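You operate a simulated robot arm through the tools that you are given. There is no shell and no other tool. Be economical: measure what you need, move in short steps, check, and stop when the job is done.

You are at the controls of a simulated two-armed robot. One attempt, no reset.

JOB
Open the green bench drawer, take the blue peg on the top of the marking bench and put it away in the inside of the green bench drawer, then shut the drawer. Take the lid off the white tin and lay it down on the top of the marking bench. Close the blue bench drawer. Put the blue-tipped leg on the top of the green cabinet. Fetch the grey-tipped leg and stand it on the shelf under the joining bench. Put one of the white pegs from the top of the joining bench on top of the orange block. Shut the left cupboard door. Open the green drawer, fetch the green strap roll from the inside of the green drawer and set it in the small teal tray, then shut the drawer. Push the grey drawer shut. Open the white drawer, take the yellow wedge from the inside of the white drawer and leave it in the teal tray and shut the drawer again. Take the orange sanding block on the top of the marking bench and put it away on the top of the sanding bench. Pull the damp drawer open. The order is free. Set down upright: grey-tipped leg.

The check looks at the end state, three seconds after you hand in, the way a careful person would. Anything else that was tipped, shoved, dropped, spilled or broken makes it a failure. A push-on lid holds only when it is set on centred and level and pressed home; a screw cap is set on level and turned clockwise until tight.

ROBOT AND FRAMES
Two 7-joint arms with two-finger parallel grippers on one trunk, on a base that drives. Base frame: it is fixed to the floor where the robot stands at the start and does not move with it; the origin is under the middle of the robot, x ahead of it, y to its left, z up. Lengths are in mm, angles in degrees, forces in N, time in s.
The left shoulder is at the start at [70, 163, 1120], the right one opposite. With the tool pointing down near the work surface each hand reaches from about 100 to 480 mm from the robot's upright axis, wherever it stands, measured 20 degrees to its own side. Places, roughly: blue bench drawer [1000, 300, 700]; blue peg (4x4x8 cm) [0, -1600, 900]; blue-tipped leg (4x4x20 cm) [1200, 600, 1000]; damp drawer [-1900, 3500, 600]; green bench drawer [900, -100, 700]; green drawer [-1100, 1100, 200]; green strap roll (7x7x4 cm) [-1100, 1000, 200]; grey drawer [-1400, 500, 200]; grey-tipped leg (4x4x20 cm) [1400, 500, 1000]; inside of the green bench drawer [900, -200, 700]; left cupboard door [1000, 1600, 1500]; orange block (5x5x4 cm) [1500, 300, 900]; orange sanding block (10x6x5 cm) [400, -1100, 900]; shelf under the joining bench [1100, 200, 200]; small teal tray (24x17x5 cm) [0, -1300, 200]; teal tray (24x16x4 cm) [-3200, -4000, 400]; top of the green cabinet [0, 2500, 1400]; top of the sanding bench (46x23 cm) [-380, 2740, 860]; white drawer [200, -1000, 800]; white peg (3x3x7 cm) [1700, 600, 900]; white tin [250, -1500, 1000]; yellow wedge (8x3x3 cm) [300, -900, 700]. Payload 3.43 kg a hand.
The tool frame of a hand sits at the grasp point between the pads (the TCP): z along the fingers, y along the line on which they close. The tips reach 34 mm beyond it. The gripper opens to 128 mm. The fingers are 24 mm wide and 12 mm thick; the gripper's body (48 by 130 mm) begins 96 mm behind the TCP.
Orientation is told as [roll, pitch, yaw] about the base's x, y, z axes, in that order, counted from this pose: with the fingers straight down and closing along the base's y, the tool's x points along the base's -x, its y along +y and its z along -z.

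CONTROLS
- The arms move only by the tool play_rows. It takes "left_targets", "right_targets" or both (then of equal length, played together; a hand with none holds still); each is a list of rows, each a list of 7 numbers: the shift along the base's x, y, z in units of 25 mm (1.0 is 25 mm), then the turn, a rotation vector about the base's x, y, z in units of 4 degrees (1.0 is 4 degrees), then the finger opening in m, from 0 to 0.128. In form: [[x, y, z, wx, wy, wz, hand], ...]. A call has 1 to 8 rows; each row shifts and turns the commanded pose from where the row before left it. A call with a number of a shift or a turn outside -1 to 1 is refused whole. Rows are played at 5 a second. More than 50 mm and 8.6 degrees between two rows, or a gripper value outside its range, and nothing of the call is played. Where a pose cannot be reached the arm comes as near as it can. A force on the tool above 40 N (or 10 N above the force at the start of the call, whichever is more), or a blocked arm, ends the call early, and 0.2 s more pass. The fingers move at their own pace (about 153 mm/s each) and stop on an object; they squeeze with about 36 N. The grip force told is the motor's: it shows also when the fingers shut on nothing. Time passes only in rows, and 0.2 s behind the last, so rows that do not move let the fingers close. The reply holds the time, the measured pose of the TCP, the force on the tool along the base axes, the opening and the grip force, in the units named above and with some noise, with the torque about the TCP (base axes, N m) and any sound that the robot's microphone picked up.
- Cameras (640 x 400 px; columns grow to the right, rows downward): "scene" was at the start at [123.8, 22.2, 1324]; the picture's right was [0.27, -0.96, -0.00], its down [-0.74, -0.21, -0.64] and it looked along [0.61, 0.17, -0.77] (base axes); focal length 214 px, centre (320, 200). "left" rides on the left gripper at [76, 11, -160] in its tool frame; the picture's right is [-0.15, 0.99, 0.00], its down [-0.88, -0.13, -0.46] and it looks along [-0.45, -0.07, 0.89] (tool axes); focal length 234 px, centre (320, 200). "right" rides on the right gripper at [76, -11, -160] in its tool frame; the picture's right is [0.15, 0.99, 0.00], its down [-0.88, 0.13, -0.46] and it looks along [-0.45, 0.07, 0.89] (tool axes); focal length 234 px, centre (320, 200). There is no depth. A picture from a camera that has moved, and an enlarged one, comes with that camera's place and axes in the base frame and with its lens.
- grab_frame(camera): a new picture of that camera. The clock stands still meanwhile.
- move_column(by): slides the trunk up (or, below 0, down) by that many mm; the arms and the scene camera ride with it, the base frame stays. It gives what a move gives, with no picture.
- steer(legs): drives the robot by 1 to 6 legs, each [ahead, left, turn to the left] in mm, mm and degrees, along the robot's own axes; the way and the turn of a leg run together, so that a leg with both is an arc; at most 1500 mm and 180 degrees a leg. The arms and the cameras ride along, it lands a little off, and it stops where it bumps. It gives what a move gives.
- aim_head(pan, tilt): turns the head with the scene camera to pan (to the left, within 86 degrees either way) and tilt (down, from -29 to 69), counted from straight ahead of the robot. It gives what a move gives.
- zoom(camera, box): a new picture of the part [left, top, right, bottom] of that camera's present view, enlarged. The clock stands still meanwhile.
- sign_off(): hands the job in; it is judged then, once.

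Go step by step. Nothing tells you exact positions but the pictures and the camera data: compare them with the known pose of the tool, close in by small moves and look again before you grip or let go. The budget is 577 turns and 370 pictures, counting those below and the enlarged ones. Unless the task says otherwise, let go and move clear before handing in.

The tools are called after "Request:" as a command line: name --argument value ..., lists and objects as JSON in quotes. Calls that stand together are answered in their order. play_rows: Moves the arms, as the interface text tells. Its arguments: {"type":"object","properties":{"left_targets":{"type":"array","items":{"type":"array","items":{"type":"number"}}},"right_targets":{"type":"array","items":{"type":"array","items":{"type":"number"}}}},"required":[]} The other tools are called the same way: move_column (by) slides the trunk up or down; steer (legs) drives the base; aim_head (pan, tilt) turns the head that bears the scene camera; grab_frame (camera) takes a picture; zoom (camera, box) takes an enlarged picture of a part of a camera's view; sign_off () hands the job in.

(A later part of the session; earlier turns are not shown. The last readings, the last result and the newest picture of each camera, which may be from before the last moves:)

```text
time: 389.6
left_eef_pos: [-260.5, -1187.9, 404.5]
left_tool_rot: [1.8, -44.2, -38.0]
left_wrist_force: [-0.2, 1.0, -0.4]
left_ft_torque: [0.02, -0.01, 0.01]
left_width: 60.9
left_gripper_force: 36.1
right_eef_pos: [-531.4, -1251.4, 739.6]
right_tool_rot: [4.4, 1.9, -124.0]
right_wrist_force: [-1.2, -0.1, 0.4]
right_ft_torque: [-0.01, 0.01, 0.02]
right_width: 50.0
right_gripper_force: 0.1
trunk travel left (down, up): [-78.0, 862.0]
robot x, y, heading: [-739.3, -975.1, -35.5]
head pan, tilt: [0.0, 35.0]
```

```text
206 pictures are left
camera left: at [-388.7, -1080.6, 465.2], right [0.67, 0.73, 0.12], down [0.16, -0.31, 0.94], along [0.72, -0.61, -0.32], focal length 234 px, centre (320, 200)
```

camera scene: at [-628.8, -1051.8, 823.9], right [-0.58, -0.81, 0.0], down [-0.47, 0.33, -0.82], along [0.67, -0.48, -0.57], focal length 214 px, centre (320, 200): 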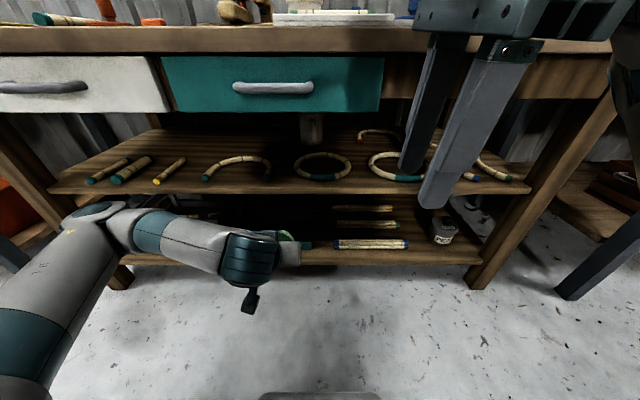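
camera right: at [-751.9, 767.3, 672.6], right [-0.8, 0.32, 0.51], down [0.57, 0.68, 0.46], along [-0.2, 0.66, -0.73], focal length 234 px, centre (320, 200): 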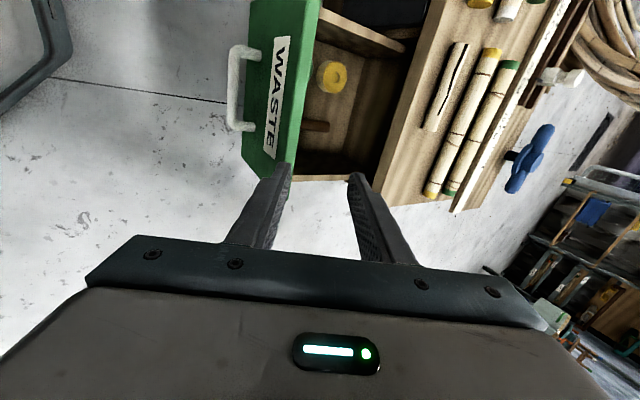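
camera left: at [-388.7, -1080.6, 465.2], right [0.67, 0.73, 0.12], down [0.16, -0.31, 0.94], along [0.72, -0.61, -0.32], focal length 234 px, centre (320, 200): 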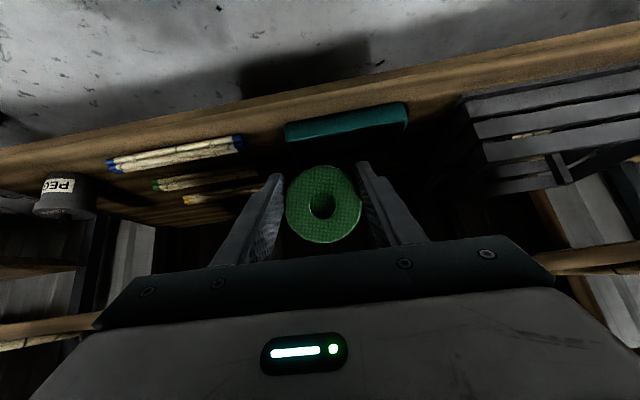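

Aligning laterally, lowering and pitching a bit more, then driving in.

Request:
play_rows --left_targets '[[0.36, 0.5, -1, -0.58, -0.81, 0, 0.045], [0.36, 0.5, -1, -0.58, -0.81, 0, 0.045], [0.36, 0.5, -0.9, -0.58, -0.81, 0, 0.045]]'

Request:
steer --legs '[[120, 0, 0]]'

Request:
grab_frame --camera "left"

Request:
zoom --camera "scene" --box '[180, 160, 420, 310]'

```text
time: 390.4
left_eef_pos: [-235.9, -1180.1, 336.0]
left_tool_rot: [-2.8, -56.8, -34.7]
left_wrist_force: [6.9, 4.1, -2.2]
left_ft_torque: [-0.37, 0.2, -0.76]
left_width: 60.7
left_gripper_force: 35.5
left hand out of reach, approached as far as the arm can: row 1, 2
right_eef_pos: [-533.0, -1252.8, 737.9]
right_tool_rot: [4.4, 1.9, -123.9]
right_wrist_force: [1.2, -0.7, -0.7]
right_ft_torque: [0.02, 0.05, -0.01]
right_width: 49.9
right_gripper_force: 0.1
trunk travel left (down, up): [-78.0, 862.0]
robot x, y, heading: [-742.0, -975.3, -35.6]
head pan, tilt: [0.0, 35.0]
```

```text
time: 391.6
left_eef_pos: [-125.5, -1237.4, 327.0]
left_tool_rot: [2.7, -56.2, -38.7]
left_wrist_force: [0.0, 0.0, 0.1]
left_ft_torque: [0.02, 0.02, 0.02]
left_width: 60.5
left_gripper_force: 36.5
right_eef_pos: [-430.2, -1324.4, 738.7]
right_tool_rot: [4.4, 2.0, -124.1]
right_wrist_force: [0.2, -0.6, -0.3]
right_ft_torque: [-0.02, -0.03, -0.02]
right_width: 49.9
right_gripper_force: 0.0
trunk travel left (down, up): [-78.0, 862.0]
robot x, y, heading: [-635.5, -1044.2, -35.6]
head pan, tilt: [0.0, 35.0]
```

```text
205 pictures are left
camera left: at [-259.4, -1125.0, 352.0], right [0.65, 0.74, 0.15], down [0.0, -0.19, 0.98], along [0.76, -0.64, -0.12], focal length 234 px, centre (320, 200)
```

left: 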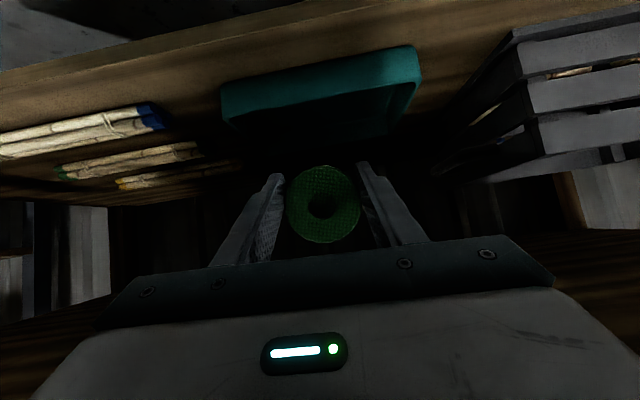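

```text
2.67 times, centred on (300, 235) of scene
camera zoom: at [-527.1, -1124.8, 823.8], right [-0.58, -0.81, 0.0], down [-0.47, 0.33, -0.82], along [0.67, -0.48, -0.57], focal length 572 px, centre (373, 107)
```

zoom: 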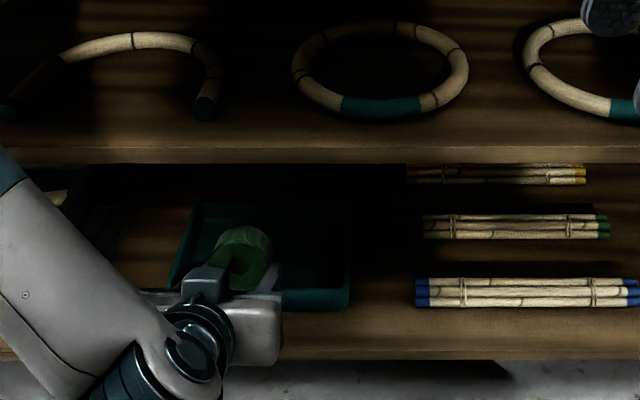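

Roll is entering over the tray's front. Moving 110 mm further in, then lowering.

Request:
play_rows --left_targets '[[0.72, -0.51, 0, 0, 0, 0, 0.045], [0.72, -0.51, 0, 0, 0, 0, 0.045], [0.72, -0.51, 0, 0, 0, 0, 0.045], [0.72, -0.51, -0.2, 0, 0, 0, 0.045], [0.6, -0.43, -0.6, 0, 0, 0, 0.045], [0, 0, -0.8, 0, 0, 0, 0.045]]'

Request:
grab_frame --camera "left"

Request:
zoom --camera "scene" --box '[180, 160, 420, 310]'

```text
time: 393.2
left_eef_pos: [-28.6, -1250.0, 253.8]
left_tool_rot: [1.5, -52.9, -34.0]
left_wrist_force: [-0.4, -0.2, -0.4]
left_ft_torque: [0.08, 0.02, -0.02]
left_width: 60.6
left_gripper_force: 35.7
right_eef_pos: [-410.0, -1308.3, 736.0]
right_tool_rot: [4.0, 1.1, -121.7]
right_wrist_force: [0.1, 0.7, 0.0]
right_ft_torque: [-0.11, 0.05, 0.01]
right_width: 50.2
right_gripper_force: 0.0
trunk travel left (down, up): [-78.0, 862.0]
robot x, y, heading: [-636.5, -1043.2, -33.1]
head pan, tilt: [0.0, 35.0]
stopped in row 6 (left hand): the arm was blocked; the commanded pose is now the measured one
```

```text
203 pictures are left
camera left: at [-169.4, -1147.1, 289.6], right [0.61, 0.78, 0.13], down [0.06, -0.21, 0.98], along [0.79, -0.58, -0.18], focal length 234 px, centre (320, 200)
```

left: 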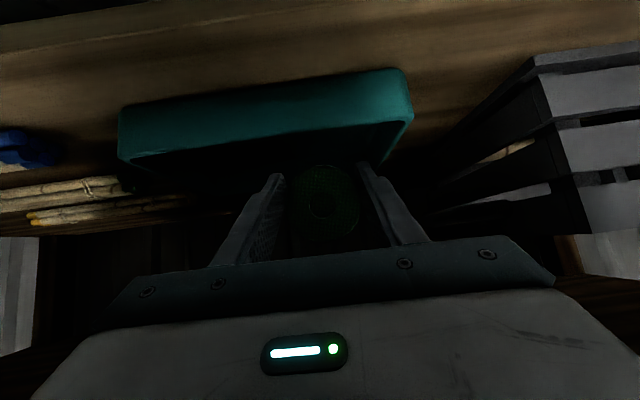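

```text
2.67 times, centred on (300, 235) of scene
camera zoom: at [-514.3, -1111.8, 822.1], right [-0.55, -0.84, 0.01], down [-0.49, 0.31, -0.82], along [0.68, -0.45, -0.58], focal length 572 px, centre (373, 107)
```

zoom: 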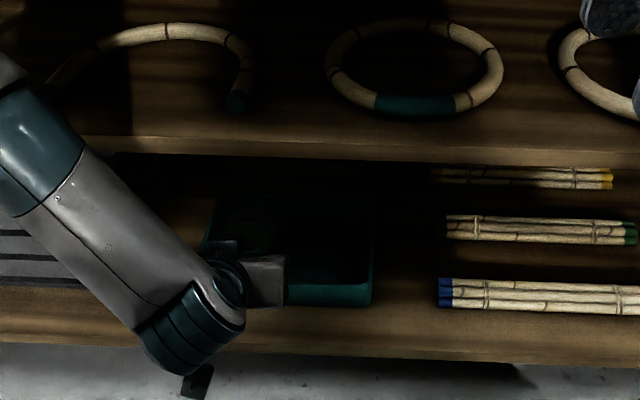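

Roll is inside the tray near its bottom. Releasing it gently.

Request:
play_rows --left_targets '[[0, 0, 0, 0, 0, 0, 0.07], [0, 0, 0, 0, 0, 0, 0.082], [0, 0, 0, 0, 0, 0, 0.082]]'

Request:
grab_frame --camera "left"

```text
time: 394.0
left_eef_pos: [-29.7, -1251.4, 255.0]
left_tool_rot: [1.3, -53.0, -33.7]
left_wrist_force: [-0.8, -0.5, 0.5]
left_ft_torque: [0.01, -0.02, -0.03]
left_width: 82.0
left_gripper_force: 0.1
right_eef_pos: [-410.6, -1307.8, 737.3]
right_tool_rot: [4.2, 1.3, -121.7]
right_wrist_force: [-0.3, 0.4, 0.0]
right_ft_torque: [0.01, 0.0, 0.0]
right_width: 50.1
right_gripper_force: 0.0
trunk travel left (down, up): [-78.0, 862.0]
robot x, y, heading: [-633.6, -1045.9, -33.2]
head pan, tilt: [0.0, 35.0]
```

```text
201 pictures are left
camera left: at [-169.8, -1148.5, 290.3], right [0.61, 0.78, 0.13], down [0.06, -0.21, 0.98], along [0.79, -0.59, -0.18], focal length 234 px, centre (320, 200)
```

left: 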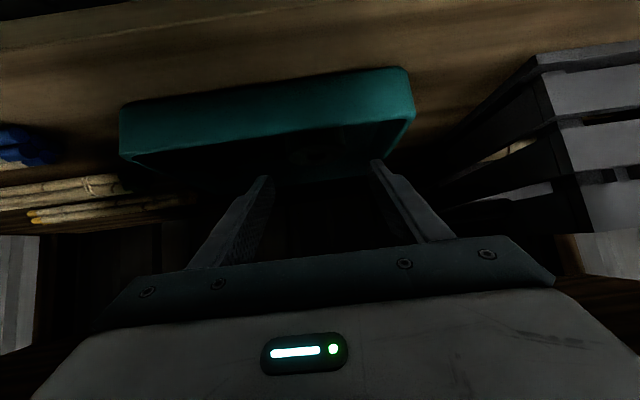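

Request:
play_rows --left_targets '[[-0.2, 0.14, 0.8, 0, 0, 0, 0.082], [-0.3, 0.2, 1, 0, 0, 0, 0.082], [-0.8, 0.56, 0.5, 0, 0, 0, 0.082], [-0.8, 0.56, 0, 0, 0, 0, 0.082], [-0.8, 0.56, 0, 0, 0, 0, 0.082], [-0.8, 0.56, 0, 0, 0, 0, 0.082], [-0.8, 0.56, 0, 0, 0, 0, 0.082]]'

Request:
steer --legs '[[-250, 0, -2]]'

Request:
zoom --camera "scene" --box '[200, 130, 440, 280]'

Request:
grab_frame --camera "scene"

```text
time: 395.6
left_eef_pos: [-120.2, -1207.4, 314.1]
left_tool_rot: [2.5, -54.4, -35.4]
left_wrist_force: [0.0, -0.4, 0.8]
left_ft_torque: [0.0, 0.0, 0.01]
left_width: 82.2
left_gripper_force: 0.0
left hand out of reach, approached as far as the arm can: row 6, 7
right_eef_pos: [-417.4, -1314.9, 738.6]
right_tool_rot: [4.5, 2.0, -122.0]
right_wrist_force: [0.0, -0.4, 0.6]
right_ft_torque: [0.01, 0.01, 0.04]
right_width: 50.1
right_gripper_force: 0.1
trunk travel left (down, up): [-78.0, 862.0]
robot x, y, heading: [-636.8, -1046.4, -33.8]
head pan, tilt: [0.0, 35.0]
```

```text
time: 397.5
left_eef_pos: [-334.6, -1082.7, 314.0]
left_tool_rot: [2.4, -54.3, -37.3]
left_wrist_force: [0.2, -0.1, 0.0]
left_ft_torque: [-0.04, -0.01, 0.01]
left_width: 81.9
left_gripper_force: 0.1
right_eef_pos: [-636.5, -1177.8, 737.6]
right_tool_rot: [4.4, 1.9, -124.1]
right_wrist_force: [-0.2, 0.0, 0.5]
right_ft_torque: [-0.04, -0.01, -0.03]
right_width: 50.3
right_gripper_force: 0.1
trunk travel left (down, up): [-78.0, 862.0]
robot x, y, heading: [-841.3, -896.5, -35.8]
head pan, tilt: [0.0, 35.0]
```

```text
2.67 times, centred on (320, 205) of scene
camera zoom: at [-732.5, -977.9, 823.9], right [-0.58, -0.81, 0.0], down [-0.47, 0.33, -0.82], along [0.67, -0.48, -0.57], focal length 572 px, centre (320, 187)
```

zoom: 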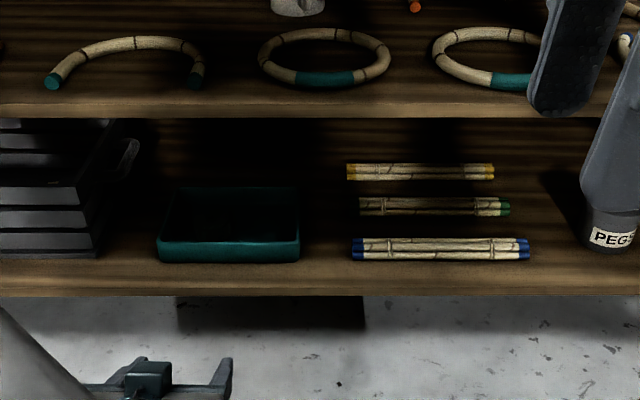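

```text
199 pictures are left
camera scene: at [-732.5, -977.9, 823.9], right [-0.58, -0.81, 0.0], down [-0.47, 0.33, -0.82], along [0.67, -0.48, -0.57], focal length 214 px, centre (320, 200)
```

scene: 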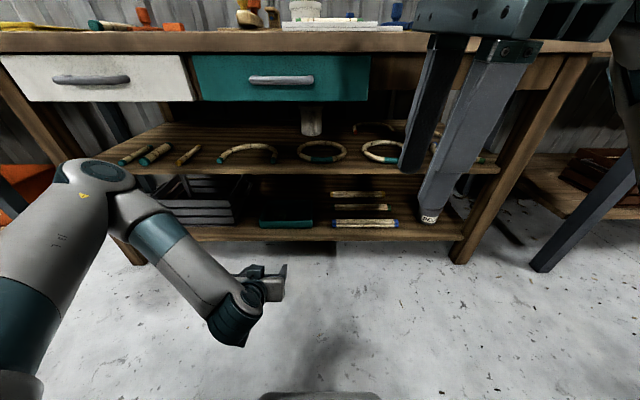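

Request:
zoom --camera "scene" --box '[250, 195, 322, 240]'

```text
8.89 times, centred on (286, 218) of scene
camera zoom: at [-732.5, -977.9, 823.9], right [-0.58, -0.81, 0.0], down [-0.47, 0.33, -0.82], along [0.67, -0.48, -0.57], focal length 1906 px, centre (622, 44)
```

zoom: 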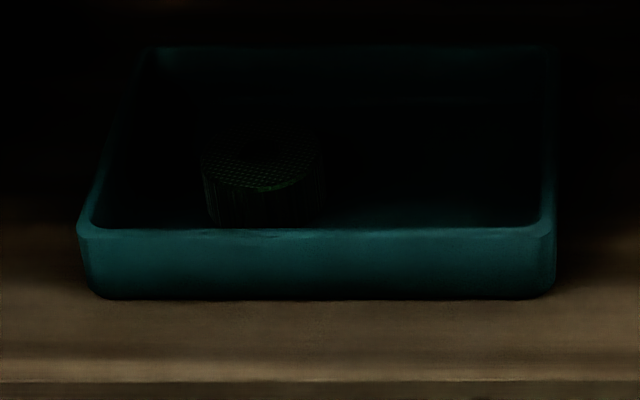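

The roll lies flat in the small tray. Now the bench-top jobs: raise the trunk and look at the marking bench.

Request:
move_column --by 400

Request:
move_column --by 220

Request:
aim_head --pan 0 --tilt 38

Request:
grab_frame --camera "scene"

Request:
grab_frame --camera "left"

```text
time: 401.3
left_eef_pos: [-334.7, -1081.5, 712.0]
left_tool_rot: [2.5, -54.4, -37.3]
left_wrist_force: [-1.0, -0.5, -0.1]
left_ft_torque: [0.01, 0.02, 0.02]
left_width: 81.9
left_gripper_force: 0.0
right_eef_pos: [-635.0, -1179.1, 1138.5]
right_tool_rot: [4.3, 2.0, -124.1]
right_wrist_force: [0.0, -0.2, 0.5]
right_ft_torque: [-0.04, 0.01, 0.01]
right_width: 50.0
right_gripper_force: 0.0
trunk travel left (down, up): [-478.0, 462.0]
robot x, y, heading: [-845.0, -899.7, -35.6]
head pan, tilt: [0.0, 35.0]
```

```text
time: 403.6
left_eef_pos: [-334.4, -1082.1, 932.7]
left_tool_rot: [2.5, -54.4, -37.5]
left_wrist_force: [-0.3, 0.1, -0.1]
left_ft_torque: [0.02, -0.01, -0.02]
left_width: 82.0
left_gripper_force: 0.1
right_eef_pos: [-635.3, -1178.5, 1359.2]
right_tool_rot: [4.3, 1.9, -124.2]
right_wrist_force: [0.6, -0.5, 0.3]
right_ft_torque: [-0.01, -0.01, -0.04]
right_width: 49.9
right_gripper_force: 0.0
trunk travel left (down, up): [-698.0, 242.0]
robot x, y, heading: [-843.1, -900.5, -35.7]
head pan, tilt: [0.0, 35.0]
```

```text
time: 404.3
left_eef_pos: [-333.8, -1080.9, 933.5]
left_tool_rot: [2.5, -54.3, -37.4]
left_wrist_force: [-0.7, -0.4, 0.0]
left_ft_torque: [-0.02, -0.03, -0.02]
left_width: 82.1
left_gripper_force: 0.1
right_eef_pos: [-635.4, -1176.6, 1358.2]
right_tool_rot: [4.4, 2.0, -124.3]
right_wrist_force: [0.2, -0.4, 0.0]
right_ft_torque: [0.0, -0.04, -0.02]
right_width: 50.0
right_gripper_force: 0.1
trunk travel left (down, up): [-698.0, 242.0]
robot x, y, heading: [-839.5, -896.7, -35.9]
head pan, tilt: [0.0, 38.0]
```

```text
197 pictures are left
camera scene: at [-733.7, -977.0, 1439.3], right [-0.58, -0.81, 0.0], down [-0.5, 0.36, -0.79], along [0.64, -0.46, -0.62], focal length 214 px, centre (320, 200)
```

scene: 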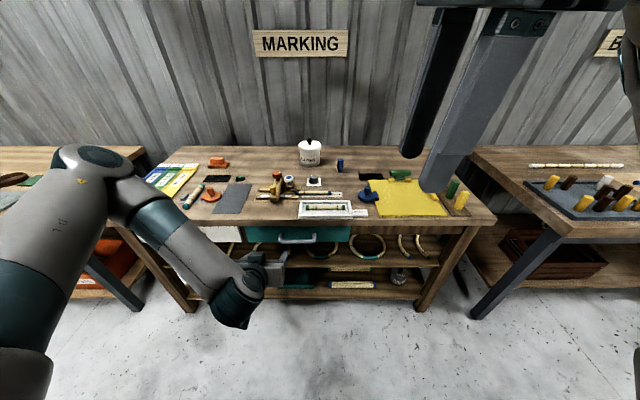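

```text
196 pictures are left
camera left: at [-471.0, -972.8, 964.6], right [0.64, 0.76, 0.14], down [0.03, -0.21, 0.98], along [0.77, -0.62, -0.15], focal length 234 px, centre (320, 200)
```

left: 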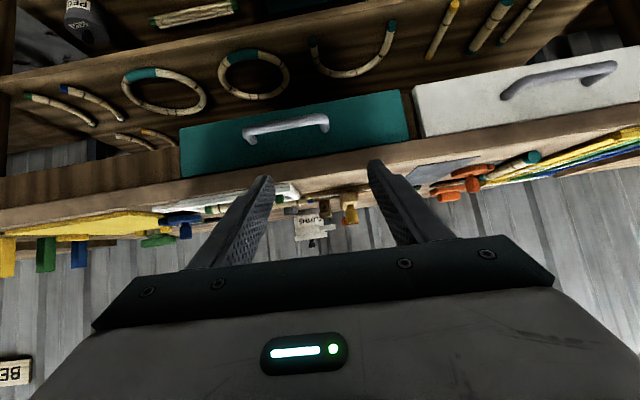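

Request:
zoom --camera "scene" --box '[180, 125, 420, 225]'

```text
2.67 times, centred on (300, 175) of scene
camera zoom: at [-733.7, -977.0, 1439.3], right [-0.58, -0.81, 0.0], down [-0.5, 0.36, -0.79], along [0.64, -0.46, -0.62], focal length 572 px, centre (373, 267)
```

zoom: 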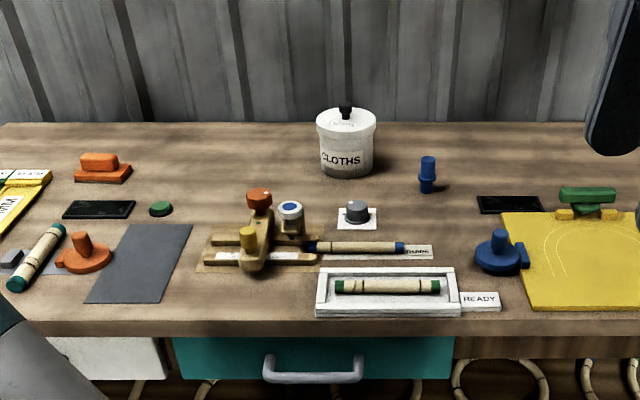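

Tin “CLOTHS” is at about (196, -1574), lid knob at z≈980; blue peg ≈ (25, -1657); sanding block ≈ (458, -1135). Raising the left hand and moving in.

Request:
play_rows --left_targets '[[0, 0, 1, 0.58, 0.81, 0, 0.06], [0, 0, 1, 0.58, 0.81, 0, 0.06], [0, 0, 1, 0, 0, 0, 0.06], [0, 0, 1, 0, 0, 0, 0.06], [0, 0, 1, 0, 0, 0, 0.06], [0, 0, 1, 0, 0, 0, 0.06], [0, 0, 1, 0, 0, 0, 0.06]]'

Request:
steer --legs '[[0, -90, 0], [430, 0, 0]]'

Request:
grab_frame --camera "left"

Request:
grab_frame --camera "scene"

```text
time: 405.9
left_eef_pos: [-326.7, -1092.1, 1104.5]
left_tool_rot: [2.3, -46.3, -37.0]
left_wrist_force: [0.2, 0.3, -0.4]
left_ft_torque: [0.0, 0.02, -0.02]
left_width: 59.6
left_gripper_force: 0.1
left hand out of reach, approached as far as the arm can: row 1, 3
right_eef_pos: [-635.4, -1178.1, 1357.9]
right_tool_rot: [4.4, 1.8, -124.2]
right_wrist_force: [-0.4, 0.2, -0.3]
right_ft_torque: [-0.03, 0.02, 0.0]
right_width: 49.9
right_gripper_force: 0.0
trunk travel left (down, up): [-698.0, 242.0]
robot x, y, heading: [-846.1, -897.8, -35.4]
head pan, tilt: [0.0, 38.0]
```

```text
time: 409.2
left_eef_pos: [-35.7, -1408.5, 1104.7]
left_tool_rot: [2.2, -46.4, -36.8]
left_wrist_force: [0.3, 1.0, 0.3]
left_ft_torque: [0.01, 0.0, 0.01]
left_width: 60.1
left_gripper_force: 0.1
right_eef_pos: [-345.9, -1496.0, 1358.1]
right_tool_rot: [4.3, 1.9, -123.9]
right_wrist_force: [1.1, -0.2, -0.5]
right_ft_torque: [-0.05, -0.01, -0.01]
right_width: 50.3
right_gripper_force: 0.0
trunk travel left (down, up): [-698.0, 242.0]
robot x, y, heading: [-554.5, -1216.8, -35.4]
head pan, tilt: [0.0, 38.0]
```

```text
194 pictures are left
camera left: at [-169.0, -1303.9, 1160.8], right [0.65, 0.75, 0.13], down [0.14, -0.29, 0.95], along [0.75, -0.6, -0.29], focal length 234 px, centre (320, 200)
```

left: 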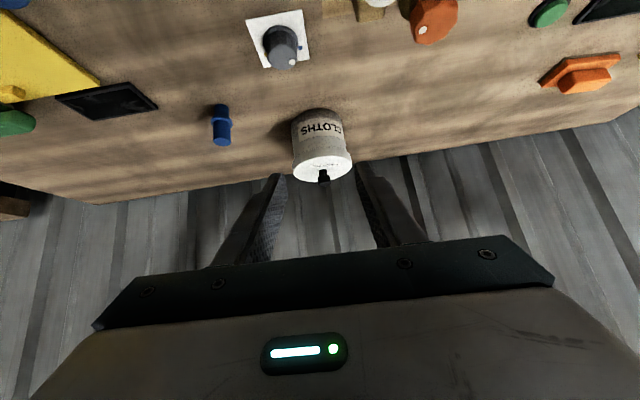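

```text
193 pictures are left
camera scene: at [-445.4, -1294.9, 1439.4], right [-0.58, -0.81, 0.0], down [-0.5, 0.36, -0.79], along [0.64, -0.46, -0.62], focal length 214 px, centre (320, 200)
```

scene: 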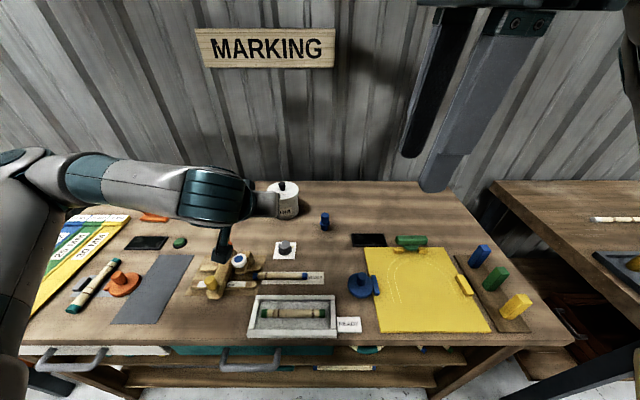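

Knob located at about (202, -1584, 975). Moving closer and bringing the hand over.

Request:
steer --legs '[[40, 0, 0]]'

Request:
play_rows --left_targets '[[0.95, -0.7, -0.3, 0, 0, 0, 0.06], [0.95, -0.7, -0.3, 0, 0, 0, 0.06], [0.95, -0.7, -0.3, 0, 0, 0, 0.06], [0.95, -0.7, -0.3, 0, 0, 0, 0.06], [0.95, -0.7, -0.3, 0, 0, 0, 0.06], [0.95, -0.7, -0.3, 0, 0, 0, 0.06], [0.95, -0.7, -0.3, 0, 0, 0, 0.06]]'

Request:
grab_frame --camera "left"

```text
time: 410.1
left_eef_pos: [-8.2, -1428.3, 1107.4]
left_tool_rot: [2.1, -46.6, -37.0]
left_wrist_force: [0.0, -0.5, 0.2]
left_ft_torque: [-0.03, -0.01, 0.02]
left_width: 60.1
left_gripper_force: 0.1
right_eef_pos: [-318.4, -1515.5, 1360.3]
right_tool_rot: [4.7, 1.8, -123.9]
right_wrist_force: [-0.1, 0.5, 0.7]
right_ft_torque: [-0.06, -0.03, 0.0]
right_width: 50.1
right_gripper_force: 0.0
trunk travel left (down, up): [-698.0, 242.0]
robot x, y, heading: [-524.2, -1240.2, -35.6]
head pan, tilt: [0.0, 38.0]
```

```text
time: 411.6
left_eef_pos: [162.8, -1557.1, 1049.9]
left_tool_rot: [2.3, -46.3, -37.0]
left_wrist_force: [0.1, 0.8, 0.1]
left_ft_torque: [-0.01, 0.02, 0.02]
left_width: 59.8
left_gripper_force: 0.1
right_eef_pos: [-313.0, -1518.5, 1358.1]
right_tool_rot: [4.5, 1.9, -124.0]
right_wrist_force: [0.5, 0.9, -0.3]
right_ft_torque: [-0.02, -0.01, -0.03]
right_width: 50.0
right_gripper_force: 0.0
trunk travel left (down, up): [-698.0, 242.0]
robot x, y, heading: [-524.9, -1240.0, -35.3]
head pan, tilt: [0.0, 38.0]
```

```text
192 pictures are left
camera left: at [30.2, -1452.2, 1106.1], right [0.65, 0.75, 0.13], down [0.14, -0.29, 0.95], along [0.74, -0.6, -0.29], focal length 234 px, centre (320, 200)
```

left: 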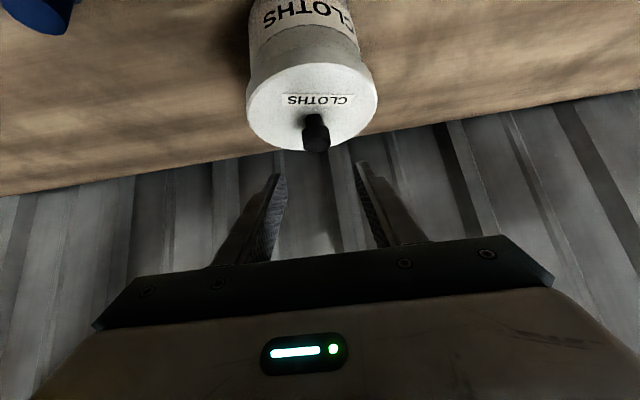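

Request:
play_rows --left_targets '[[0.5, -0.32, -0.6, 0, 0, 0, 0.06], [0.5, -0.32, -1, 0, 0, 0, 0.06], [0, 0, -0.9, 0, 0, 0, 0.06]]'

Request:
grab_frame --camera "left"

```text
time: 412.4
left_eef_pos: [187.4, -1570.8, 1001.4]
left_tool_rot: [2.0, -47.2, -36.8]
left_wrist_force: [5.7, -2.7, 24.2]
left_ft_torque: [-0.96, -0.09, 0.35]
left_width: 59.4
left_gripper_force: 0.0
right_eef_pos: [-318.3, -1516.7, 1359.6]
right_tool_rot: [4.7, 1.9, -123.9]
right_wrist_force: [0.3, 0.2, 0.3]
right_ft_torque: [-0.01, -0.04, -0.02]
right_width: 49.9
right_gripper_force: 0.0
trunk travel left (down, up): [-698.0, 242.0]
robot x, y, heading: [-527.7, -1242.4, -35.4]
head pan, tilt: [0.0, 38.0]
```

```text
191 pictures are left
camera left: at [53.9, -1464.7, 1053.3], right [0.65, 0.75, 0.13], down [0.13, -0.28, 0.95], along [0.75, -0.6, -0.27], focal length 234 px, centre (320, 200)
```

left: 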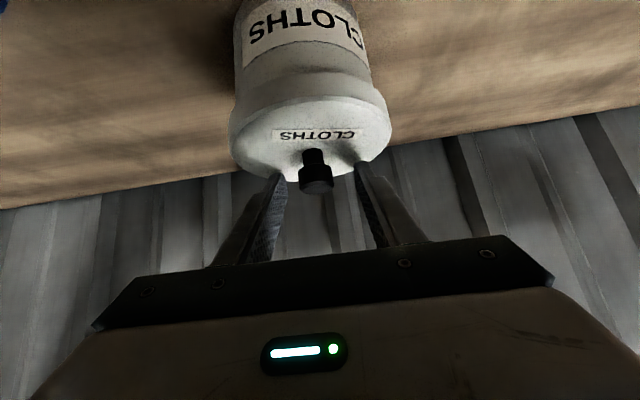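

Fingers rest on the lid around the knob. Easing up 4 mm and gripping the knob, then lifting.

Request:
play_rows --left_targets '[[0.1, -0.07, 0.2, 0, 0, 0, 0.05], [0, 0, 0, 0, 0, 0, 0.005], [0, 0, 0, 0, 0, 0, 0.005], [0, 0, 0, 0, 0, 0, 0.005]]'

Request:
play_rows --left_targets '[[0, 0, 0.4, 0, 0, 0, 0.005], [0, 0, 0.4, 0, 0, 0, 0.005], [0, 0, 0.6, 0, 0, 0, 0.005], [0, 0, 0.8, 0, 0, 0, 0.005]]'

Request:
grab_frame --camera "left"

```text
time: 413.4
left_eef_pos: [187.0, -1570.3, 1000.4]
left_tool_rot: [2.2, -46.6, -36.9]
left_wrist_force: [-6.0, -1.2, 24.5]
left_ft_torque: [-0.22, 0.15, 0.14]
left_width: 23.3
left_gripper_force: 36.2
right_eef_pos: [-317.6, -1516.3, 1359.9]
right_tool_rot: [4.6, 1.9, -123.9]
right_wrist_force: [0.2, 0.4, -0.2]
right_ft_torque: [-0.03, -0.01, 0.0]
right_width: 50.0
right_gripper_force: 0.0
trunk travel left (down, up): [-698.0, 242.0]
robot x, y, heading: [-525.9, -1234.3, -35.6]
head pan, tilt: [0.0, 38.0]
```

```text
time: 414.4
left_eef_pos: [189.0, -1572.7, 1051.4]
left_tool_rot: [2.1, -46.4, -36.9]
left_wrist_force: [-0.6, -0.1, -0.1]
left_ft_torque: [0.03, -0.01, 0.03]
left_width: 23.5
left_gripper_force: 35.7
right_eef_pos: [-314.3, -1518.9, 1357.8]
right_tool_rot: [4.6, 1.9, -124.0]
right_wrist_force: [0.0, -0.1, -0.6]
right_ft_torque: [0.01, 0.01, -0.03]
right_width: 50.1
right_gripper_force: 0.0
trunk travel left (down, up): [-698.0, 242.0]
robot x, y, heading: [-524.8, -1241.3, -35.3]
head pan, tilt: [0.0, 38.0]
heard: snap
```

```text
190 pictures are left
camera left: at [56.5, -1467.3, 1108.0], right [0.65, 0.75, 0.13], down [0.14, -0.29, 0.95], along [0.75, -0.6, -0.29], focal length 234 px, centre (320, 200)
```

left: 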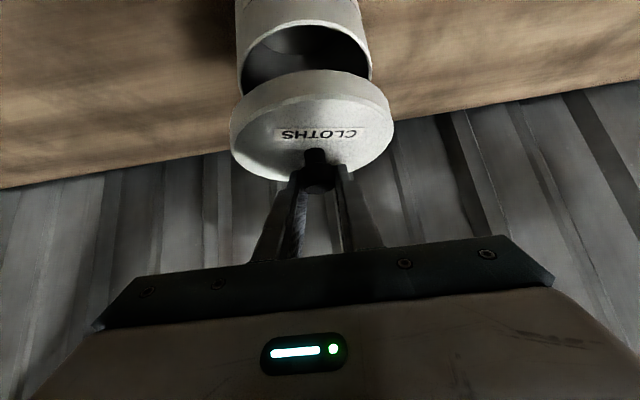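

Lid is off with a snap. There is free space right of the blue peg; raising the lid and strafing right 320 mm.

Request:
play_rows --left_targets '[[0, 0, 1, 0, 0, 0, 0.005], [0, 0, 1, 0, 0, 0, 0.005], [0, 0, 1, 0, 0, 0, 0.005]]'

Request:
steer --legs '[[0, -320, 0]]'

Request:
grab_frame --camera "left"

Request:
grab_frame --camera "scene"

```text
time: 415.2
left_eef_pos: [188.5, -1569.8, 1126.2]
left_tool_rot: [2.1, -46.3, -37.0]
left_wrist_force: [-0.1, -0.2, 0.3]
left_ft_torque: [0.0, 0.01, 0.0]
left_width: 23.4
left_gripper_force: 36.4
right_eef_pos: [-315.5, -1518.5, 1358.0]
right_tool_rot: [4.5, 1.9, -123.8]
right_wrist_force: [-0.4, -0.4, -0.2]
right_ft_torque: [-0.01, -0.02, -0.01]
right_width: 49.9
right_gripper_force: 0.1
trunk travel left (down, up): [-698.0, 242.0]
robot x, y, heading: [-525.2, -1241.6, -35.3]
head pan, tilt: [0.0, 38.0]
```

```text
time: 417.4
left_eef_pos: [-0.0, -1834.5, 1125.4]
left_tool_rot: [2.1, -46.4, -36.8]
left_wrist_force: [0.1, -0.6, 0.6]
left_ft_torque: [-0.02, 0.01, 0.03]
left_width: 23.6
left_gripper_force: 35.9
right_eef_pos: [-502.4, -1782.7, 1358.4]
right_tool_rot: [4.5, 1.7, -123.9]
right_wrist_force: [0.6, 0.0, 0.3]
right_ft_torque: [0.01, 0.0, 0.0]
right_width: 50.1
right_gripper_force: 0.1
trunk travel left (down, up): [-698.0, 242.0]
robot x, y, heading: [-714.5, -1503.6, -35.7]
head pan, tilt: [0.0, 38.0]
```

```text
189 pictures are left
camera left: at [-131.5, -1728.9, 1181.4], right [0.65, 0.75, 0.13], down [0.14, -0.29, 0.95], along [0.75, -0.6, -0.29], focal length 234 px, centre (320, 200)
```

left: 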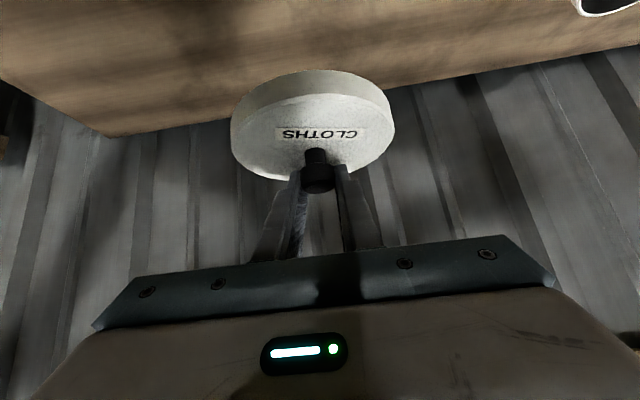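

```text
188 pictures are left
camera scene: at [-601.4, -1581.3, 1439.3], right [-0.58, -0.81, 0.0], down [-0.5, 0.36, -0.79], along [0.64, -0.46, -0.62], focal length 214 px, centre (320, 200)
```

scene: 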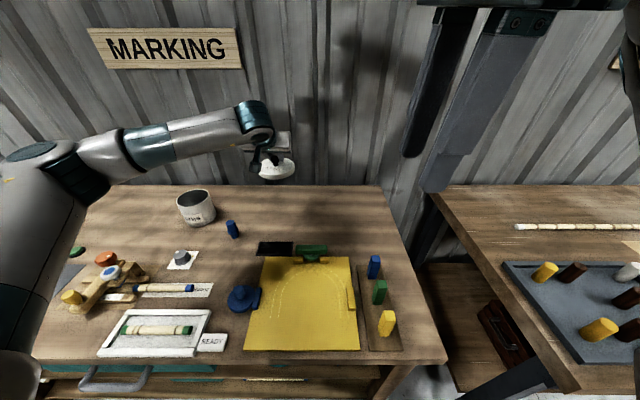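

Spot below is free. Lowering the lid onto the bench.

Request:
play_rows --left_targets '[[0, 0, -1, 0, 0, 0, 0.005], [0, 0, -1, 0, 0, 0, 0.005], [0, 0, -1, 0, 0, 0, 0.005], [0, 0, -1, 0, 0, 0, 0.005], [0, 0, -1, 0, 0, 0, 0.005], [0, 0, -1, 0, 0, 0, 0.005], [0, 0, -1, 0, 0, 0, 0.005], [0, 0, -0.6, 0, 0, 0, 0.005]]'

Request:
play_rows --left_targets '[[0, 0, -0.3, 0, 0, 0, 0.005], [0, 0, -0.3, 0, 0, 0, 0.005], [0, 0, -0.2, 0, 0, 0, 0.005], [0, 0, -0.2, 0, 0, 0, 0.005], [0, 0, -0.2, 0, 0, 0, 0.005], [0, 0, -0.2, 0, 0, 0, 0.005], [0, 0, -0.2, 0, 0, 0, 0.005], [0, 0, -0.2, 0, 0, 0, 0.005]]'

Request:
grab_frame --camera "scene"

```text
time: 419.2
left_eef_pos: [1.9, -1833.3, 938.0]
left_tool_rot: [2.2, -46.4, -36.8]
left_wrist_force: [0.4, -0.7, -0.8]
left_ft_torque: [-0.02, 0.01, 0.02]
left_width: 23.4
left_gripper_force: 36.4
right_eef_pos: [-502.8, -1782.7, 1357.0]
right_tool_rot: [4.5, 1.8, -123.9]
right_wrist_force: [0.2, 0.8, 0.1]
right_ft_torque: [-0.02, 0.03, 0.01]
right_width: 50.1
right_gripper_force: 0.2
trunk travel left (down, up): [-698.0, 242.0]
robot x, y, heading: [-715.4, -1504.0, -35.4]
head pan, tilt: [0.0, 38.0]
```

```text
time: 420.8
left_eef_pos: [4.1, -1837.3, 909.5]
left_tool_rot: [1.8, -47.6, -36.5]
left_wrist_force: [-3.3, 5.0, 15.3]
left_ft_torque: [-0.19, 0.72, -0.27]
left_width: 23.8
left_gripper_force: 35.4
right_eef_pos: [-503.8, -1780.8, 1358.4]
right_tool_rot: [4.5, 1.8, -123.9]
right_wrist_force: [0.9, 0.4, -0.2]
right_ft_torque: [-0.02, 0.03, -0.04]
right_width: 50.0
right_gripper_force: 0.1
trunk travel left (down, up): [-698.0, 242.0]
robot x, y, heading: [-713.9, -1499.4, -35.4]
head pan, tilt: [0.0, 38.0]
stopped in row 7 (left hand): the force on the tool passed its limit at 44 N (the readings are from after the stop); the commanded pose is now the measured one
```

```text
187 pictures are left
camera scene: at [-603.0, -1581.2, 1439.3], right [-0.58, -0.81, 0.0], down [-0.5, 0.36, -0.79], along [0.64, -0.46, -0.62], focal length 214 px, centre (320, 200)
```

scene: 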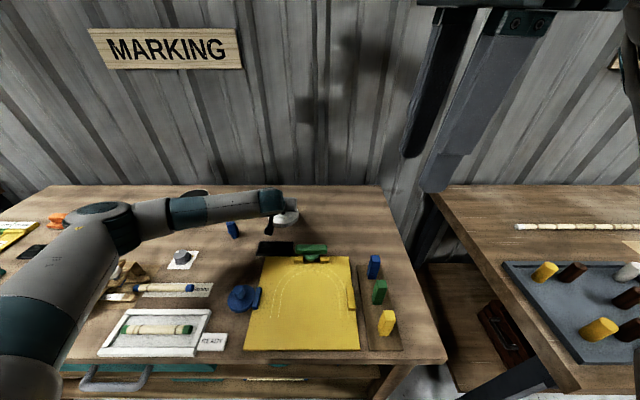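

Lid has touched down. Releasing and retreating.

Request:
play_rows --left_targets '[[0, 0, 0.1, 0, 0, 0, 0.005], [0, 0, 0, 0, 0, 0, 0.05], [0, 0, 0, 0, 0, 0, 0.05], [-0.5, 0.36, 0.8, 0, 0, 0, 0.05], [-0.5, 0.36, 0.8, 0, 0, 0, 0.05], [-0.5, 0.36, 0.8, 0, 0, 0, 0.05], [0, 0, 1, 0, 0, 0, 0.06], [0, 0, 1, 0, 0, 0, 0.06]]'

Request:
grab_frame --camera "left"

Request:
zoom --camera "scene" --box '[140, 150, 380, 300]'

```text
time: 422.6
left_eef_pos: [-31.1, -1805.8, 1018.3]
left_tool_rot: [2.0, -47.3, -36.6]
left_wrist_force: [0.3, 0.4, 0.0]
left_ft_torque: [-0.01, -0.01, -0.01]
left_width: 60.0
left_gripper_force: 0.1
right_eef_pos: [-502.8, -1782.5, 1358.1]
right_tool_rot: [4.5, 1.9, -123.9]
right_wrist_force: [0.3, 0.9, -0.4]
right_ft_torque: [-0.02, -0.01, 0.02]
right_width: 50.0
right_gripper_force: 0.1
trunk travel left (down, up): [-698.0, 242.0]
robot x, y, heading: [-714.5, -1504.0, -35.5]
head pan, tilt: [0.0, 38.0]
```

```text
186 pictures are left
camera left: at [-164.4, -1702.3, 1070.9], right [0.65, 0.75, 0.13], down [0.13, -0.28, 0.95], along [0.75, -0.6, -0.28], focal length 234 px, centre (320, 200)
```

left: 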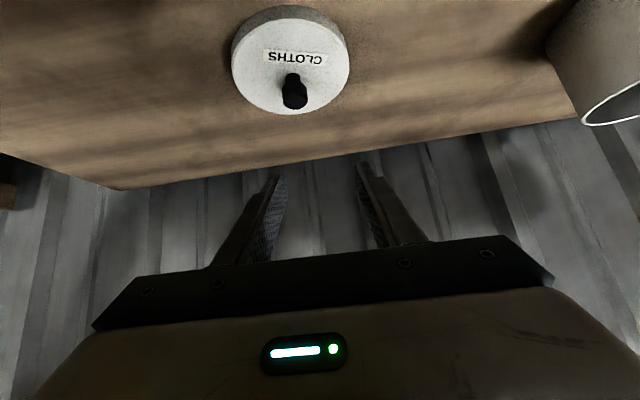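

```text
2.67 times, centred on (260, 225) of scene
camera zoom: at [-602.3, -1581.5, 1439.3], right [-0.58, -0.81, 0.0], down [-0.5, 0.36, -0.79], along [0.64, -0.46, -0.62], focal length 572 px, centre (480, 133)
```

zoom: 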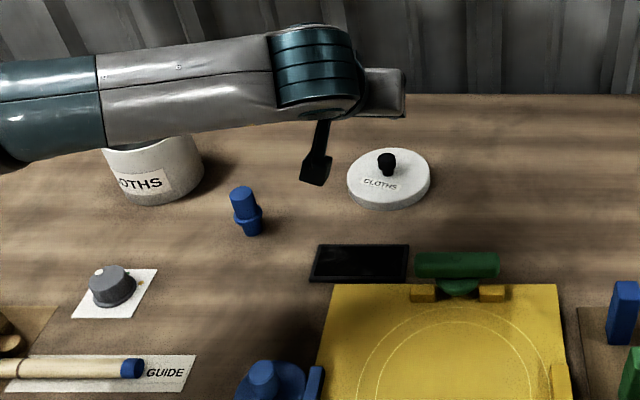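

Lid lies flat on the bench. Next the blue peg at about (20, -1647): strafe left 120 and bring the hand above it.

Request:
steer --legs '[[0, 120, 0]]'

Request:
play_rows --left_targets '[[-0.5, 0.8, 0, 0, 0, 0, 0.08], [-0.4, 0.8, -0.6, 0, 0, 0, 0.08], [-0.4, 0.8, -0.7, 0, 0, 0, 0.08]]'

Request:
grab_frame --camera "left"

```text
time: 423.8
left_eef_pos: [37.4, -1710.1, 1017.5]
left_tool_rot: [2.0, -47.3, -36.5]
left_wrist_force: [0.4, -0.7, -0.6]
left_ft_torque: [0.0, 0.0, -0.03]
left_width: 59.9
left_gripper_force: 0.1
right_eef_pos: [-434.5, -1685.3, 1357.8]
right_tool_rot: [4.5, 1.9, -123.9]
right_wrist_force: [0.2, -0.1, 0.4]
right_ft_torque: [0.05, 0.02, 0.01]
right_width: 50.1
right_gripper_force: 0.1
trunk travel left (down, up): [-698.0, 242.0]
robot x, y, heading: [-643.5, -1406.8, -35.1]
head pan, tilt: [0.0, 38.0]
```

```text
time: 424.6
left_eef_pos: [4.3, -1648.8, 984.1]
left_tool_rot: [1.9, -47.2, -36.3]
left_wrist_force: [-0.6, -0.5, -0.2]
left_ft_torque: [-0.05, 0.01, -0.03]
left_width: 80.0
left_gripper_force: 0.0
right_eef_pos: [-433.4, -1684.5, 1358.1]
right_tool_rot: [4.5, 1.8, -123.8]
right_wrist_force: [-0.7, -0.3, 0.2]
right_ft_torque: [0.0, -0.01, 0.01]
right_width: 49.7
right_gripper_force: 0.0
trunk travel left (down, up): [-698.0, 242.0]
robot x, y, heading: [-643.3, -1409.6, -35.2]
head pan, tilt: [0.0, 38.0]
```

```text
184 pictures are left
camera left: at [-128.4, -1544.3, 1037.3], right [0.65, 0.75, 0.13], down [0.13, -0.28, 0.95], along [0.75, -0.6, -0.28], focal length 234 px, centre (320, 200)
```

left: 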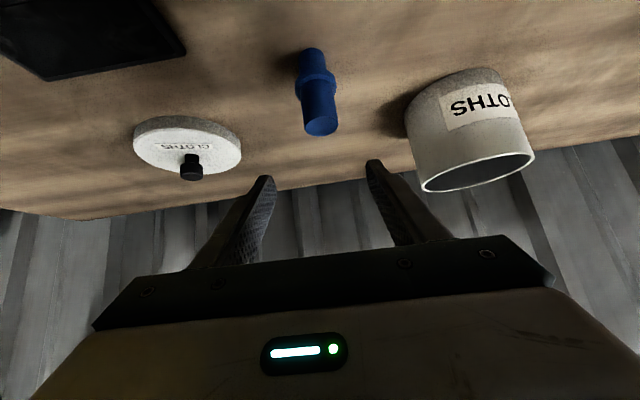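

Request:
play_rows --left_targets '[[-0.06, 0.45, -0.6, 0, 0, 0, 0.08], [0, 0, -1, 0, 0, 0, 0.08], [0, 0, -1, 0, 0, 0, 0.08], [0, 0, -0.9, 0, 0, 0, 0.08], [0, 0, 0, 0, 0, 0, 0.01], [0, 0, 0, 0, 0, 0, 0.01], [0, 0, 0, 0, 0, 0, 0.01]]'

Request:
grab_frame --camera "left"

```text
time: 426.2
left_eef_pos: [5.1, -1639.0, 899.8]
left_tool_rot: [2.0, -47.2, -36.5]
left_wrist_force: [-0.3, -0.1, -0.1]
left_ft_torque: [0.03, 0.0, -0.03]
left_width: 33.8
left_gripper_force: 36.3
right_eef_pos: [-434.2, -1685.3, 1358.1]
right_tool_rot: [4.5, 1.8, -123.9]
right_wrist_force: [-0.3, 0.3, 0.2]
right_ft_torque: [0.02, -0.01, -0.01]
right_width: 50.0
right_gripper_force: 0.0
trunk travel left (down, up): [-698.0, 242.0]
robot x, y, heading: [-645.5, -1408.3, -35.2]
head pan, tilt: [0.0, 38.0]
```

```text
183 pictures are left
camera left: at [-129.0, -1534.5, 953.1], right [0.65, 0.75, 0.13], down [0.13, -0.28, 0.95], along [0.75, -0.6, -0.28], focal length 234 px, centre (320, 200)
```

left: 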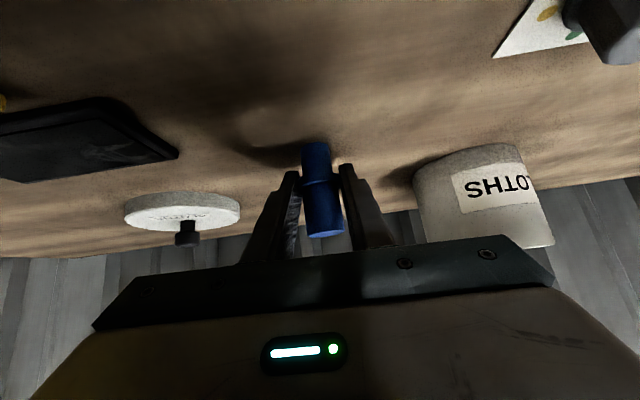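

Blue peg held. Lift, back off and drive along to the green bench drawer.

Request:
play_rows --left_targets '[[0, 0, 1, 0, 0, 0, 0.01], [0, 0, 1, 0, 0, 0, 0.01], [0, 0, 1, 0, 0, 0, 0.01], [0, 0, 1, 0, 0, 0, 0.01], [0, 0, 1, 0, 0, 0, 0.01], [0, 0, 1, 0, 0, 0, 0.01], [0, 0, 1, 0, 0, 0, 0.01], [0, 0, 1, 0, 0, 0, 0.01]]'

Request:
steer --legs '[[-420, 0, 0], [0, 1040, 0], [0, 1040, 0]]'

Request:
aim_head --pan -5 --tilt 45

Request:
grab_frame --camera "scene"

```text
time: 428.0
left_eef_pos: [2.8, -1638.7, 1098.3]
left_tool_rot: [2.0, -47.2, -36.5]
left_wrist_force: [0.2, 0.1, 0.2]
left_ft_torque: [0.0, -0.03, -0.02]
left_width: 33.7
left_gripper_force: 35.5
right_eef_pos: [-434.5, -1686.2, 1358.7]
right_tool_rot: [4.6, 1.9, -123.9]
right_wrist_force: [0.3, -0.6, 0.7]
right_ft_torque: [0.04, -0.03, -0.01]
right_width: 49.8
right_gripper_force: 0.1
trunk travel left (down, up): [-698.0, 242.0]
robot x, y, heading: [-645.7, -1406.7, -35.2]
head pan, tilt: [0.0, 38.0]
```

```text
time: 440.6
left_eef_pos: [831.1, 379.9, 1098.2]
left_tool_rot: [2.0, -47.2, -33.5]
left_wrist_force: [-0.2, 0.1, -0.3]
left_ft_torque: [0.02, -0.01, 0.0]
left_width: 33.4
left_gripper_force: 36.3
right_eef_pos: [396.3, 308.9, 1358.1]
right_tool_rot: [4.5, 1.9, -120.7]
right_wrist_force: [0.1, -0.2, -0.3]
right_ft_torque: [-0.02, 0.01, -0.03]
right_width: 50.1
right_gripper_force: 0.1
trunk travel left (down, up): [-698.0, 242.0]
robot x, y, heading: [171.3, 575.8, -32.1]
head pan, tilt: [0.0, 38.0]
```

```text
time: 441.3
left_eef_pos: [831.5, 380.3, 1097.5]
left_tool_rot: [1.8, -47.2, -33.4]
left_wrist_force: [-0.6, 0.2, -0.4]
left_ft_torque: [0.0, 0.02, 0.01]
left_width: 33.4
left_gripper_force: 36.4
right_eef_pos: [396.0, 309.6, 1359.1]
right_tool_rot: [4.5, 1.8, -120.7]
right_wrist_force: [0.4, 1.4, 0.4]
right_ft_torque: [0.03, -0.01, 0.03]
right_width: 49.9
right_gripper_force: 0.1
trunk travel left (down, up): [-698.0, 242.0]
robot x, y, heading: [172.1, 574.9, -32.3]
head pan, tilt: [-5.0, 45.0]
```

```text
182 pictures are left
camera scene: at [278.4, 501.9, 1429.1], right [-0.6, -0.8, 0.0], down [-0.56, 0.43, -0.71], along [0.56, -0.43, -0.71], focal length 214 px, centre (320, 200)
```

scene: 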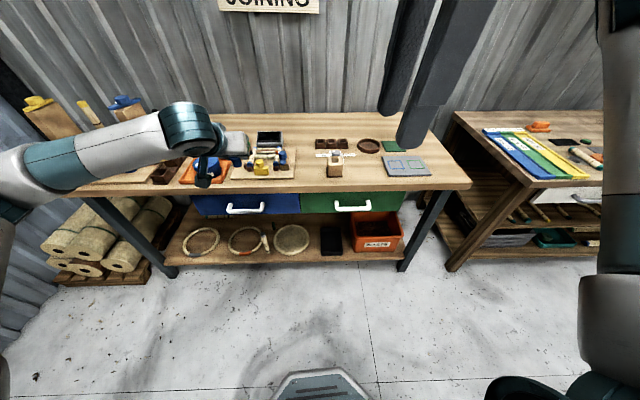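

Lowering the right hand for the handle while keeping the peg hand high.

Request:
move_column --by -250

Request:
play_rows --left_targets '[[0, 0, 1, 0, 0, 0, 0.01], [0, 0, 1, 0, 0, 0, 0.01], [0, 0, 1, 0, 0, 0, 0.01], [0, 0, 1, 0, 0, 0, 0.01], [0, 0, 1, 0, 0, 0, 0.01], [0, 0, 1, 0, 0, 0, 0.01], [0, 0, 1, 0, 0, 0, 0.01], [0, 0, 1, 0, 0, 0, 0.01]]' --right_targets '[[0.3, -0.2, -1, 0, 0, 0, 0.05], [0.3, -0.2, -1, 0, 0, 0, 0.05], [0.3, -0.2, -1, 0, 0, 0, 0.05], [0.3, -0.2, -1, 0, 0, 0, 0.05], [0.3, -0.2, -1, 0, 0, 0, 0.05], [0.3, -0.2, -1, 0, 0, 0, 0.05], [0.3, -0.2, -1, 0, 0, 0, 0.05], [0.3, -0.2, -1, 0, 0, 0, 0.05]]'

Request:
steer --legs '[[180, -20, -3.5]]'

Request:
grab_frame --camera "right"

Request:
grab_frame --camera "scene"

```text
time: 443.9
left_eef_pos: [831.0, 381.1, 848.2]
left_tool_rot: [2.0, -47.2, -33.3]
left_wrist_force: [-0.9, 0.3, 0.1]
left_ft_torque: [-0.05, 0.01, 0.01]
left_width: 33.7
left_gripper_force: 36.2
right_eef_pos: [396.4, 310.5, 1109.1]
right_tool_rot: [4.6, 1.9, -120.8]
right_wrist_force: [0.1, 0.3, 0.3]
right_ft_torque: [-0.02, -0.02, 0.01]
right_width: 50.1
right_gripper_force: 0.0
trunk travel left (down, up): [-448.0, 492.0]
robot x, y, heading: [167.6, 575.6, -32.1]
head pan, tilt: [-5.0, 45.0]
```

```text
time: 445.7
left_eef_pos: [832.3, 381.8, 1047.5]
left_tool_rot: [1.9, -47.2, -33.5]
left_wrist_force: [-0.2, 0.0, -0.7]
left_ft_torque: [0.0, -0.01, 0.04]
left_width: 33.3
left_gripper_force: 36.0
right_eef_pos: [453.5, 269.0, 910.4]
right_tool_rot: [4.4, 1.9, -120.8]
right_wrist_force: [0.2, 0.1, -0.3]
right_ft_torque: [0.01, -0.05, 0.02]
right_width: 50.1
right_gripper_force: 0.0
trunk travel left (down, up): [-448.0, 492.0]
robot x, y, heading: [171.9, 577.2, -32.2]
head pan, tilt: [-5.0, 45.0]
```

```text
time: 447.2
left_eef_pos: [958.4, 226.3, 1047.4]
left_tool_rot: [2.1, -47.1, -36.8]
left_wrist_force: [-0.5, -0.2, -0.2]
left_ft_torque: [0.03, 0.0, 0.01]
left_width: 33.3
left_gripper_force: 35.6
right_eef_pos: [575.1, 137.6, 910.0]
right_tool_rot: [4.4, 1.8, -124.0]
right_wrist_force: [0.1, 0.6, -0.5]
right_ft_torque: [0.02, 0.01, -0.02]
right_width: 50.1
right_gripper_force: 0.1
trunk travel left (down, up): [-448.0, 492.0]
robot x, y, heading: [308.6, 458.9, -35.6]
head pan, tilt: [-5.0, 45.0]
```

```text
181 pictures are left
camera right: at [594.1, 209.0, 1070.6], right [0.9, -0.43, 0.08], down [-0.42, -0.8, 0.44], along [-0.12, -0.43, -0.9], focal length 234 px, centre (320, 200)
```

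right: 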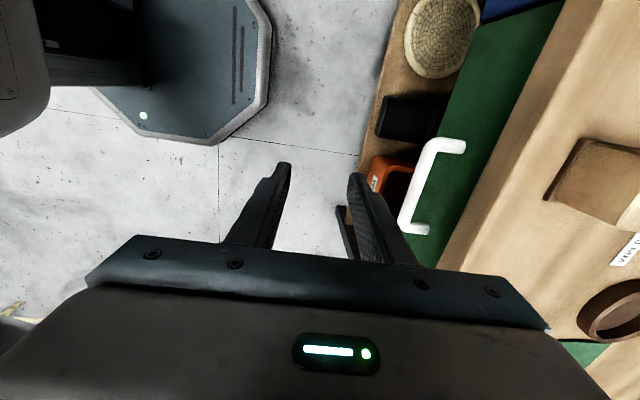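

```text
180 pictures are left
camera scene: at [412.1, 378.6, 1178.9], right [-0.65, -0.76, 0.0], down [-0.54, 0.46, -0.71], along [0.54, -0.46, -0.71], focal length 214 px, centre (320, 200)
```

scene: 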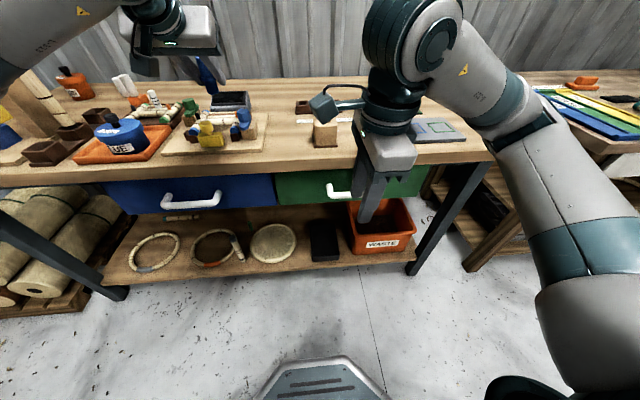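

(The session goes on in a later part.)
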